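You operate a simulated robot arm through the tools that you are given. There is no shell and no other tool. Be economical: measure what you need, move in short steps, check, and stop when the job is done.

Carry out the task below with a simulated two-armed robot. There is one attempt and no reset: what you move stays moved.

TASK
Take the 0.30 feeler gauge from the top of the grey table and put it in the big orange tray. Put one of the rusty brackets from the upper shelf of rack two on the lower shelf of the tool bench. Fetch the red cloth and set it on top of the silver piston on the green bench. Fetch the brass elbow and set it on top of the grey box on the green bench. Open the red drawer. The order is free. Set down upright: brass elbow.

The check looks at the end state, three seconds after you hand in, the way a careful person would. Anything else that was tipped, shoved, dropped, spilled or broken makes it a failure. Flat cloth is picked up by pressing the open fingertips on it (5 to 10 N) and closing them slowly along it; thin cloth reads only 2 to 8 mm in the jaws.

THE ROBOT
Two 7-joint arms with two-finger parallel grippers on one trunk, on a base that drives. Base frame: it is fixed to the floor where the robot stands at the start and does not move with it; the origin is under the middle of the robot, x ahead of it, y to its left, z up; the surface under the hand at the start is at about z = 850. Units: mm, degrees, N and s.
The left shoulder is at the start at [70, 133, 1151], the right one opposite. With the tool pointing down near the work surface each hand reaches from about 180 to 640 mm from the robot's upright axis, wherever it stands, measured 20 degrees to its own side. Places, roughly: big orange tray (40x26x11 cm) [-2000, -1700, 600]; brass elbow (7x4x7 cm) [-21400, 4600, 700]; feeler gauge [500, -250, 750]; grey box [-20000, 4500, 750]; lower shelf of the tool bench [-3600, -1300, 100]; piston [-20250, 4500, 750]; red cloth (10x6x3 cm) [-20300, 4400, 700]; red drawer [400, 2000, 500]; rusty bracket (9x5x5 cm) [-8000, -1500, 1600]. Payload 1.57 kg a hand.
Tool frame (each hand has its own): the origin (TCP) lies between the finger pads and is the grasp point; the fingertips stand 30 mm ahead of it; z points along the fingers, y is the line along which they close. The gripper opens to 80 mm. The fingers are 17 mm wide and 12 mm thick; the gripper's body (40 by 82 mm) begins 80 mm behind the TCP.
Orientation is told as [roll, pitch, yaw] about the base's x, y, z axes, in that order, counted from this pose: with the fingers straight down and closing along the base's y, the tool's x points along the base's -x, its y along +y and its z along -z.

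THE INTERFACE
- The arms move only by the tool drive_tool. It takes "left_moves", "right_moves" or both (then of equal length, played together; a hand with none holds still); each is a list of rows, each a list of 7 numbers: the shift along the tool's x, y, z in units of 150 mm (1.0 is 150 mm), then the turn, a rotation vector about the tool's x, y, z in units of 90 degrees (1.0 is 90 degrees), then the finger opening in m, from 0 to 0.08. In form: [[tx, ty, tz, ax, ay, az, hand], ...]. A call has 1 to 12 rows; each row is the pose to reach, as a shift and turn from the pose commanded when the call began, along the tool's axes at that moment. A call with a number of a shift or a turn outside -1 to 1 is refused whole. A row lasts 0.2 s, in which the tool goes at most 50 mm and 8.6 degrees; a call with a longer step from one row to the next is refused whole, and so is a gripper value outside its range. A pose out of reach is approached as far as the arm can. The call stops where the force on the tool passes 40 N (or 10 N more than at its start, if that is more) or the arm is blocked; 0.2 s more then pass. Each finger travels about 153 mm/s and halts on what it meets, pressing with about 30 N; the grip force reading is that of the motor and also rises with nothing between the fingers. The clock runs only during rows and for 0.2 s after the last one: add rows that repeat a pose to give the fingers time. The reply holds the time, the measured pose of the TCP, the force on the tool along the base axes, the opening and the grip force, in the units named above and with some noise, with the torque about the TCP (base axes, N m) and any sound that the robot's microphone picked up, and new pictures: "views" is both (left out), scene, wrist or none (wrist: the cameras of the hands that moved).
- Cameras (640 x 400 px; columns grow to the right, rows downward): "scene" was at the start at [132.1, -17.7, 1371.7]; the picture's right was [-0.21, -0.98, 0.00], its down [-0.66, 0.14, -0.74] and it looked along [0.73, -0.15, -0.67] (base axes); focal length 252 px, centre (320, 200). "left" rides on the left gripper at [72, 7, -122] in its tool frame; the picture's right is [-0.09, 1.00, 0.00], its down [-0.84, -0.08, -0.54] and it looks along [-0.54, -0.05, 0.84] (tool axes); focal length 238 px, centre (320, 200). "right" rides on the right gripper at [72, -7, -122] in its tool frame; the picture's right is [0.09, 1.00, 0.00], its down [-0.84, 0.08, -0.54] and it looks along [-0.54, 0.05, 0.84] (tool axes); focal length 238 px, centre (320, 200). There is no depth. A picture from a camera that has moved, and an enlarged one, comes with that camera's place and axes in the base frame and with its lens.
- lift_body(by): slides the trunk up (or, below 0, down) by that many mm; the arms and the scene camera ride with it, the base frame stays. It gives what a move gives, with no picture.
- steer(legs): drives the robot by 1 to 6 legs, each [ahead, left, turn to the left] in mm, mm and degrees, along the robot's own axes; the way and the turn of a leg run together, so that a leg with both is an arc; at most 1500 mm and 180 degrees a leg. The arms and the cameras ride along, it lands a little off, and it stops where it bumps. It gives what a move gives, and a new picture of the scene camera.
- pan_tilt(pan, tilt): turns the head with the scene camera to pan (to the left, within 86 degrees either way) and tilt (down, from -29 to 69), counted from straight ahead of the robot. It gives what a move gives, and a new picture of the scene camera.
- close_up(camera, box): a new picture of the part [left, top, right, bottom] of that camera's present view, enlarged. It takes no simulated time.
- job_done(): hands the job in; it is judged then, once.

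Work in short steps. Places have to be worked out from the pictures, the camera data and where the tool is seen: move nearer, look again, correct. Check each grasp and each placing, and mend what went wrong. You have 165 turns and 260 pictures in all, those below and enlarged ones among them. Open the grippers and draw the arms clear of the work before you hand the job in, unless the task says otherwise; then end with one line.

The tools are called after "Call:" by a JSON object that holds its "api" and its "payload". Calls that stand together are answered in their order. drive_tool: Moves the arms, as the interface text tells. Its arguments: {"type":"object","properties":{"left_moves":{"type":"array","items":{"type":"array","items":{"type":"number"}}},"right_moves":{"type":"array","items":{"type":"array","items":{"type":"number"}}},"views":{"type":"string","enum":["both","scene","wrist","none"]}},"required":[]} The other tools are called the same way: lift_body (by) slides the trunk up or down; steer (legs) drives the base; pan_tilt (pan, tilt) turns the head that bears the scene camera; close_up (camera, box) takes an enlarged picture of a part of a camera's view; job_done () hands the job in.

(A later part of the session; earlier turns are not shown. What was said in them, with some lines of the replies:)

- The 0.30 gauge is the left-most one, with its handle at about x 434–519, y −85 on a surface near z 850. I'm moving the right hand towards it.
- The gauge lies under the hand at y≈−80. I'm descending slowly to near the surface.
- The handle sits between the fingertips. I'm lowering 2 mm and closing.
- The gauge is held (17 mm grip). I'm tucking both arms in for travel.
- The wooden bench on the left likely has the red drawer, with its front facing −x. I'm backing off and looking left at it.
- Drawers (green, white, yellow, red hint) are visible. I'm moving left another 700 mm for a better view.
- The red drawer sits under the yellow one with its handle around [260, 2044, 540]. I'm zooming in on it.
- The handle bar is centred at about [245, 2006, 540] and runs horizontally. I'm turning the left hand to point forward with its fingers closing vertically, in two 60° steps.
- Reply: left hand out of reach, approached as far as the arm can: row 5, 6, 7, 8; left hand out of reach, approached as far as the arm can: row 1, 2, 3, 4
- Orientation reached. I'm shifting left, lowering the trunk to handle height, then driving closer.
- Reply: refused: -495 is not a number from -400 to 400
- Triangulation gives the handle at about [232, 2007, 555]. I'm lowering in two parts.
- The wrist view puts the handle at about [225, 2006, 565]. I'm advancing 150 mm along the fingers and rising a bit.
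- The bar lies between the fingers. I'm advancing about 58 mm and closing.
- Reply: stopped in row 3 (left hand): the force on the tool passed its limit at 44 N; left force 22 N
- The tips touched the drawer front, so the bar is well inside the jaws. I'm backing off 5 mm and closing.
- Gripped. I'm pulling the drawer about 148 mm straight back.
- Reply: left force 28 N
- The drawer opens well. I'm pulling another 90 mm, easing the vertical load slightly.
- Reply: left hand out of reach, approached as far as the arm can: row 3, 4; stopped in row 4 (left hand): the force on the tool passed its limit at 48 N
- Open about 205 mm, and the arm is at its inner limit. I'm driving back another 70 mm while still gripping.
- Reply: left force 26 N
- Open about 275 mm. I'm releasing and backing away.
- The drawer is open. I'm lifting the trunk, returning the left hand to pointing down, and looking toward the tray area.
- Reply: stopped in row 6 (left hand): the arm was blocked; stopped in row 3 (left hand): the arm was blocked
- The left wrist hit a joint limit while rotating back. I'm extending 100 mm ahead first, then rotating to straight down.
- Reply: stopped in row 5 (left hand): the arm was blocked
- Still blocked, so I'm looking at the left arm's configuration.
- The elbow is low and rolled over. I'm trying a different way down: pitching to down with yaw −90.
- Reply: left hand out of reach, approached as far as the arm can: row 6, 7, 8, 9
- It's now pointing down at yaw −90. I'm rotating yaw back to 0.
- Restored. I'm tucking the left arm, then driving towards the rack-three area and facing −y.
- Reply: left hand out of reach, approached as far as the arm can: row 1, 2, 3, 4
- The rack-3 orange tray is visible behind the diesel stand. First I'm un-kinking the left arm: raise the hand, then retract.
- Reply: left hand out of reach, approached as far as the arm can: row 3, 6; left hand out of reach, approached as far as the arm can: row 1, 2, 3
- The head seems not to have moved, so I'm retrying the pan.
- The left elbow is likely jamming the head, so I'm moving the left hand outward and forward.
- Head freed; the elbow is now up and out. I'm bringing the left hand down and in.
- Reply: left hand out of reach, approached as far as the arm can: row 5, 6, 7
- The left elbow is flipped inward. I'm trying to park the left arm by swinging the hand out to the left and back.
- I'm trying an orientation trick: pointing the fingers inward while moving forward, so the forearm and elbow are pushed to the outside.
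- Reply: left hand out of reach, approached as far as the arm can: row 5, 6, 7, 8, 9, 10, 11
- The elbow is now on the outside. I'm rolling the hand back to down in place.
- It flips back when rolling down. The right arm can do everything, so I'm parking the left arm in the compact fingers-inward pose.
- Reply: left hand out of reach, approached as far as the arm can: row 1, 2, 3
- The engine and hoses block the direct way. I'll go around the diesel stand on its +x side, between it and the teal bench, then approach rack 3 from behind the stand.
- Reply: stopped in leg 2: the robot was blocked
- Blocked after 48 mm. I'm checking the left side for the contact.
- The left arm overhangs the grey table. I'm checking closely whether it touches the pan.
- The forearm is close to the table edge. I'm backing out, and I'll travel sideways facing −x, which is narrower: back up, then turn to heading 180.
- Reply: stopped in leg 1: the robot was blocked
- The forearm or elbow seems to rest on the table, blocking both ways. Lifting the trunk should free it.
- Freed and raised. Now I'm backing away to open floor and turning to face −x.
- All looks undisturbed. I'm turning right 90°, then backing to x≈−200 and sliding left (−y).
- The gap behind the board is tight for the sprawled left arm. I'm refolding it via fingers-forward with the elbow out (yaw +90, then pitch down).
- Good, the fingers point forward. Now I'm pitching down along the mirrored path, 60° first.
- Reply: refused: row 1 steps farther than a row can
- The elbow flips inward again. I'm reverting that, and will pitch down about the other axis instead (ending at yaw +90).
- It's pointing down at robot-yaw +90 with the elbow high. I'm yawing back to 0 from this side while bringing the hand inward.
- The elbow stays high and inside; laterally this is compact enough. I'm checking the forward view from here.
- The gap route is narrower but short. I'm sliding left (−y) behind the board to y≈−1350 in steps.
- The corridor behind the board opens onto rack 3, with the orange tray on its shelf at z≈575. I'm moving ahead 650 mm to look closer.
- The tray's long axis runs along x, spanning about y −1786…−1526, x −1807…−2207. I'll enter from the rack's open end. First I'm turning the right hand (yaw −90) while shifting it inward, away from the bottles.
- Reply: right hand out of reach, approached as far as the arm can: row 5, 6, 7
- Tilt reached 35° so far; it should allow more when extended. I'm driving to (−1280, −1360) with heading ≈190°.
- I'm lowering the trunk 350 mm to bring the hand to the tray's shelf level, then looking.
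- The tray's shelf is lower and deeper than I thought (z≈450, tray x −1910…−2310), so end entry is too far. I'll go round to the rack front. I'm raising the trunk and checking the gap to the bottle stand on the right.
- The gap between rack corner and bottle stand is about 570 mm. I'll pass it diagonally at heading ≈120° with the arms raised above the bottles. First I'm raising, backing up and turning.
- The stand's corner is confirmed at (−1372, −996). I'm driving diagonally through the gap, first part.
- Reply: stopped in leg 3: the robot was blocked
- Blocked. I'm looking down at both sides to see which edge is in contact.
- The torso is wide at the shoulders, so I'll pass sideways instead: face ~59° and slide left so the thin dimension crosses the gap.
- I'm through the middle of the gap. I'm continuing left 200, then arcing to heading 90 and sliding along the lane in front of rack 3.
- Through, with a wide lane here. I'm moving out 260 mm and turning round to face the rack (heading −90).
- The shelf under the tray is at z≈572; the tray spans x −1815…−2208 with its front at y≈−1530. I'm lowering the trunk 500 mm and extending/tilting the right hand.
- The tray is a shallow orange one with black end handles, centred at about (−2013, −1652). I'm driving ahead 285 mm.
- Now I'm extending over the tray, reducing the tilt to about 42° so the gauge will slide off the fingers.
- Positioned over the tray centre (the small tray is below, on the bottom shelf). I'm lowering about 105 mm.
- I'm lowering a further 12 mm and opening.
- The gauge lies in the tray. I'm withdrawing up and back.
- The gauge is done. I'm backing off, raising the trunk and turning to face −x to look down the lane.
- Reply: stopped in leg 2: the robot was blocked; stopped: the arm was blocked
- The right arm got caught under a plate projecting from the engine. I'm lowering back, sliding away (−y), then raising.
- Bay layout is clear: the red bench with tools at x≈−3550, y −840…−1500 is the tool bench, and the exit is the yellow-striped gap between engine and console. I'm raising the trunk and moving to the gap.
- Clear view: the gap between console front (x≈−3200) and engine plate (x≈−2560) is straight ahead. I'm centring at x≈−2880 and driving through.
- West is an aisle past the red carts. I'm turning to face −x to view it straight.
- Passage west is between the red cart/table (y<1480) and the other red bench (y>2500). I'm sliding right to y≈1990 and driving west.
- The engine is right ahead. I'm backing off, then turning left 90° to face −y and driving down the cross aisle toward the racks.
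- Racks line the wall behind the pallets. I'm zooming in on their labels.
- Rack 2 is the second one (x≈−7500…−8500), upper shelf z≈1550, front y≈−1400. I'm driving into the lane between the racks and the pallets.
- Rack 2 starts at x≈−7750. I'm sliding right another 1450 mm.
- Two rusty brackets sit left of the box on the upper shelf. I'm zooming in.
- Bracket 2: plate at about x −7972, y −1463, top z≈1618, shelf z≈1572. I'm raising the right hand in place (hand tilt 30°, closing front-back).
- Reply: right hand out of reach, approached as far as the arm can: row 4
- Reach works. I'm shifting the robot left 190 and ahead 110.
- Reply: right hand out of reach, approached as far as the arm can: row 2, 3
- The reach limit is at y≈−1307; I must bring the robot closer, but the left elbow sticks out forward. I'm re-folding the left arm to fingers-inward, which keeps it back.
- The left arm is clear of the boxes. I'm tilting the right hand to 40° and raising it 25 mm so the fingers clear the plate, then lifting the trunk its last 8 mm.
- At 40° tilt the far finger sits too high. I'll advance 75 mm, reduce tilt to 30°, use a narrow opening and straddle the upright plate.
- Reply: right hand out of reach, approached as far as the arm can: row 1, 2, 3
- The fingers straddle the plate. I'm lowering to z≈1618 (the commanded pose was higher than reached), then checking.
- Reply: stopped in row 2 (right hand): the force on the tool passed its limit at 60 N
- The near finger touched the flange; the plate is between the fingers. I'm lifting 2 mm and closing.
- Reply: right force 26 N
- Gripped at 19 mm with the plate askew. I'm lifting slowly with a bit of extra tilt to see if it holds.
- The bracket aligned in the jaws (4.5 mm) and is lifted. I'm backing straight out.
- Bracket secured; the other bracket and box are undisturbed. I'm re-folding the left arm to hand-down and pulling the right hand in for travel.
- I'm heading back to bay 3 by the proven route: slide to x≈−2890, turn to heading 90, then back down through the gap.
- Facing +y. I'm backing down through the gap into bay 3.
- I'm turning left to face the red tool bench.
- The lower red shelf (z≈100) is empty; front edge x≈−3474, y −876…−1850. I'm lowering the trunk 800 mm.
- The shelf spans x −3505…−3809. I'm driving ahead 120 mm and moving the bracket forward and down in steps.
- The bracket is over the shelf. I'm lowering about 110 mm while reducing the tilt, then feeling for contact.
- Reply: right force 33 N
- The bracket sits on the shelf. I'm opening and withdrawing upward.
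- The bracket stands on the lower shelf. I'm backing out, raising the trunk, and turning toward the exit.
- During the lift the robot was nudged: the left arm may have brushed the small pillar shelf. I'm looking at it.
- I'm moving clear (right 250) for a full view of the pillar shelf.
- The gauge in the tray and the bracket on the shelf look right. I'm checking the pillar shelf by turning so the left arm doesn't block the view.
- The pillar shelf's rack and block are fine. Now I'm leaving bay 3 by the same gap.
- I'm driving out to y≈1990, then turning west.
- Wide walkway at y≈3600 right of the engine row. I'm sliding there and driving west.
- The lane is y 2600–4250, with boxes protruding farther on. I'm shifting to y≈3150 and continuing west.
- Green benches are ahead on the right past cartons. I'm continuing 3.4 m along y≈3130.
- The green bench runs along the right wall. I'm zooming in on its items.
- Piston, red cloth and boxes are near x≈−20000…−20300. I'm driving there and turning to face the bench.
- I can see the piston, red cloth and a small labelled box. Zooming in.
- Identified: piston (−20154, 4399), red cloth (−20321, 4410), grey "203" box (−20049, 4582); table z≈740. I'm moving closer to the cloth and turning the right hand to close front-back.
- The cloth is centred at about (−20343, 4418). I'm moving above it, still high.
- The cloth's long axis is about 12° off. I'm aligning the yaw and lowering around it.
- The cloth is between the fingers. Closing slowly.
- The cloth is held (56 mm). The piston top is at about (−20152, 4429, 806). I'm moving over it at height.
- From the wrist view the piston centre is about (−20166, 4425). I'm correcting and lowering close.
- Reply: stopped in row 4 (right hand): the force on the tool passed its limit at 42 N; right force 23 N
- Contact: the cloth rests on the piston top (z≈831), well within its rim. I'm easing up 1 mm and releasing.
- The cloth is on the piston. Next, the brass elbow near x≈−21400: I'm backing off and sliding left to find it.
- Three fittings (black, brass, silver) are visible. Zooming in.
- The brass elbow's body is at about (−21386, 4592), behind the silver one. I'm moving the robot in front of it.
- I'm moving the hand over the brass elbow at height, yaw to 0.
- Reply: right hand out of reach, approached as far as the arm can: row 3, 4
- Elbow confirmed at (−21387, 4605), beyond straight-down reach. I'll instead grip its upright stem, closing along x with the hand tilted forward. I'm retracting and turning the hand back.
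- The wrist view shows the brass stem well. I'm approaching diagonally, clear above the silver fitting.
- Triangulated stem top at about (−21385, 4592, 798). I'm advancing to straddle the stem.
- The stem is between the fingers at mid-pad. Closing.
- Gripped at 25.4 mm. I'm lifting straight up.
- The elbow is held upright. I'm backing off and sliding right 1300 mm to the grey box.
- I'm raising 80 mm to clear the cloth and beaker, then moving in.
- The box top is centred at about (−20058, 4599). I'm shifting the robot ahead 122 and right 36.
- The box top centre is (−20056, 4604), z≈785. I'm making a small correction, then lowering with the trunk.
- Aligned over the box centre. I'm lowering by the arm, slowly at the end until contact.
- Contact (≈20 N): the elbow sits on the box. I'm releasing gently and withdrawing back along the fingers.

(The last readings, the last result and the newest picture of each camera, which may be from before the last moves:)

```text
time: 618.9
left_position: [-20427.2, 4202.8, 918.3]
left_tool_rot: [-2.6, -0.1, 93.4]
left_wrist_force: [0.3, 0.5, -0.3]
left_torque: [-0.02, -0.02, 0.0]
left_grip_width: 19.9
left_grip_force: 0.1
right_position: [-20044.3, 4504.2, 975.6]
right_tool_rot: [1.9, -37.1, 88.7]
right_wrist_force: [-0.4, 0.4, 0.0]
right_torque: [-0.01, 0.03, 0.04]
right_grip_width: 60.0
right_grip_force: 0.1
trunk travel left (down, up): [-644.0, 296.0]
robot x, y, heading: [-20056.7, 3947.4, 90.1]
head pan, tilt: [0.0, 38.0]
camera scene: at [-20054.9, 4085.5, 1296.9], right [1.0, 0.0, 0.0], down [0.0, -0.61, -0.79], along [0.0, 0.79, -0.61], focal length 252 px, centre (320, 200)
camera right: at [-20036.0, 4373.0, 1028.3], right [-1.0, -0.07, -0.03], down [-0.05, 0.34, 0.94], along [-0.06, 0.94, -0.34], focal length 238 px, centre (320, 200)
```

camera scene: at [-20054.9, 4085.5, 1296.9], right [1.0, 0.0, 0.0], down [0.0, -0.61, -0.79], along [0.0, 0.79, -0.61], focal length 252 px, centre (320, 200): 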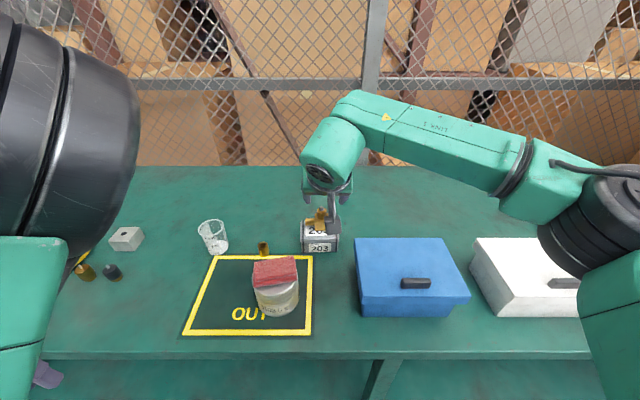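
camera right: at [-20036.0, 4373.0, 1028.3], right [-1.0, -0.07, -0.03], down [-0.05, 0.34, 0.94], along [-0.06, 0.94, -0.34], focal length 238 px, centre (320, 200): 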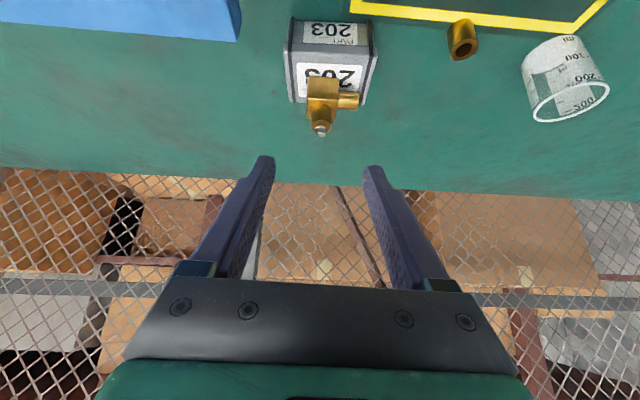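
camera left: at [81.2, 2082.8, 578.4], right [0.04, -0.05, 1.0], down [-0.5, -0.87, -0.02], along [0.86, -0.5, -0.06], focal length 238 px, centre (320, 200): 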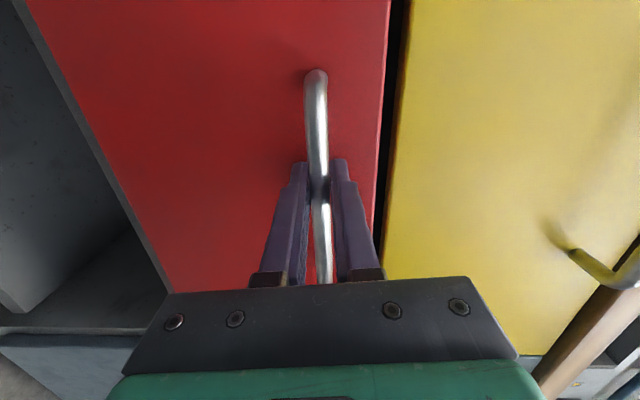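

The elbow stands upright on the box. I'm backing the robot away and taking a final look.

Call:
{"api": "steer", "payload": {"legs": [[-400, 0, 0]]}}

Call:
{"api": "close_up", "payload": {"camera": "scene", "box": [200, 90, 400, 230]}}

```text
time: 621.4
left_position: [-20428.7, 3797.7, 917.7]
left_tool_rot: [-2.7, 0.0, 93.4]
left_wrist_force: [0.0, 1.7, -0.7]
left_torque: [0.02, -0.02, 0.01]
left_grip_width: 19.9
left_grip_force: 0.1
right_position: [-20045.2, 4100.3, 973.0]
right_tool_rot: [1.9, -37.0, 88.7]
right_wrist_force: [0.8, -0.2, -0.2]
right_torque: [0.04, 0.0, -0.01]
right_grip_width: 59.8
right_grip_force: 0.0
trunk travel left (down, up): [-644.0, 296.0]
robot x, y, heading: [-20057.8, 3543.9, 89.9]
head pan, tilt: [0.0, 38.0]
camera scene: at [-20055.4, 3680.8, 1296.7], right [1.0, 0.0, 0.0], down [0.0, -0.62, -0.79], along [0.0, 0.79, -0.62], focal length 252 px, centre (320, 200)
```

scene: 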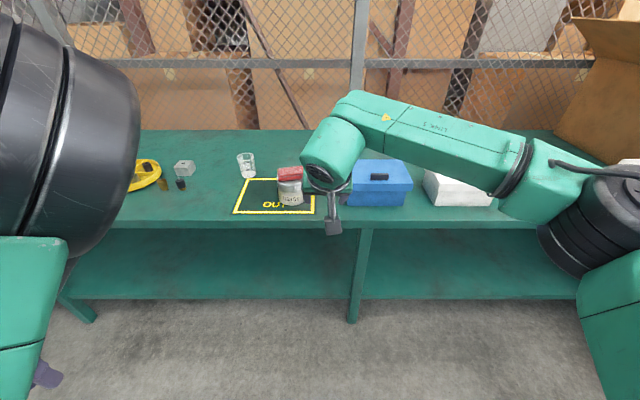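

```text
2.86 times, centred on (300, 160) of scene
camera zoom: at [-20055.4, 3680.8, 1296.7], right [1.0, 0.0, 0.0], down [0.0, -0.62, -0.79], along [0.0, 0.79, -0.62], focal length 720 px, centre (377, 314)
```

zoom: 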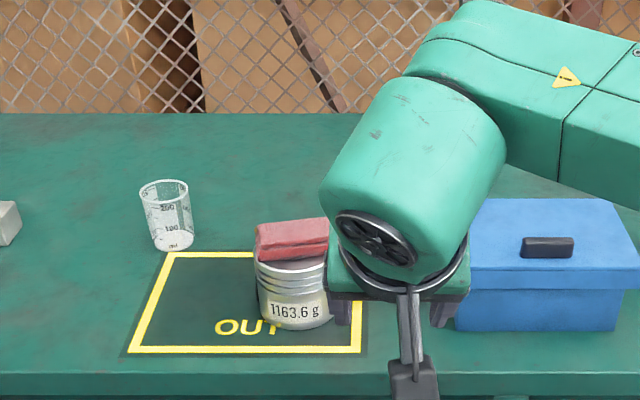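

Everything is placed and nothing else has moved. I'm opening both grippers fully before handing in.

Call:
{"api": "drive_tool", "payload": {"left_moves": [[0, 0, 0, 0, 0, 0, 0.08], [0, 0, 0, 0, 0, 0, 0.08], [0, 0, 0, 0, 0, 0, 0.08]], "right_moves": [[0, -0.15, 0, 0, 0, 0, 0.08], [0, -0.4, 0, 0, 0, 0, 0.08], [0, -0.7, 0, 0, 0, 0, 0.08]], "views": "scene"}}

```text
time: 622.2
left_position: [-20426.1, 3797.6, 918.1]
left_tool_rot: [-2.6, 0.0, 93.4]
left_wrist_force: [0.0, 0.6, 0.6]
left_torque: [-0.01, -0.03, -0.01]
left_grip_width: 79.7
left_grip_force: 0.0
right_position: [-19937.9, 4096.0, 972.9]
right_tool_rot: [2.1, -37.1, 88.7]
right_wrist_force: [0.7, -0.2, -0.4]
right_torque: [0.01, -0.01, 0.03]
right_grip_width: 79.9
right_grip_force: 0.0
trunk travel left (down, up): [-644.0, 296.0]
robot x, y, heading: [-20056.5, 3542.7, 90.0]
head pan, tilt: [0.0, 38.0]
camera scene: at [-20053.2, 3679.9, 1296.8], right [1.0, 0.0, 0.0], down [0.0, -0.62, -0.79], along [0.0, 0.79, -0.62], focal length 252 px, centre (320, 200)
```

scene: 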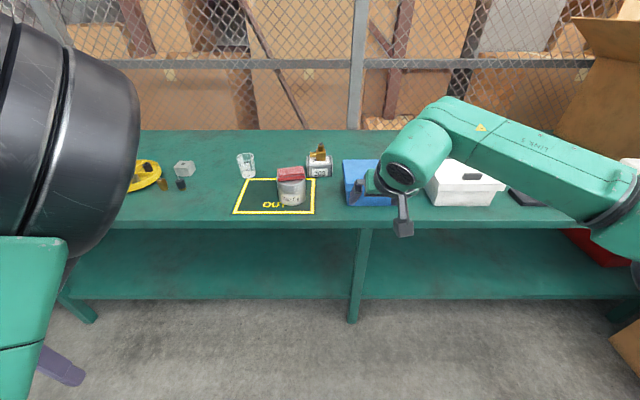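

The elbow is upright on the box and the cloth is on the piston. The arms are clear, so I'm handing in.

Call:
{"api": "job_done", "payload": {}}

```text
The job is handed in.
```

All five parts are done and handed in: the 0.30 gauge is in the big orange tray, a rusty bracket is on the tool bench's lower shelf, the red cloth is on the piston, the brass elbow stands upright on the grey box, and the red drawer is open about 275 mm; on the way the robot bumped the grey table, an engine plate in bay 3 and the rack 3 corner, and was nudged once near the pillar shelf beside the tool bench, but nothing looked moved in the camera views I took afterwards.
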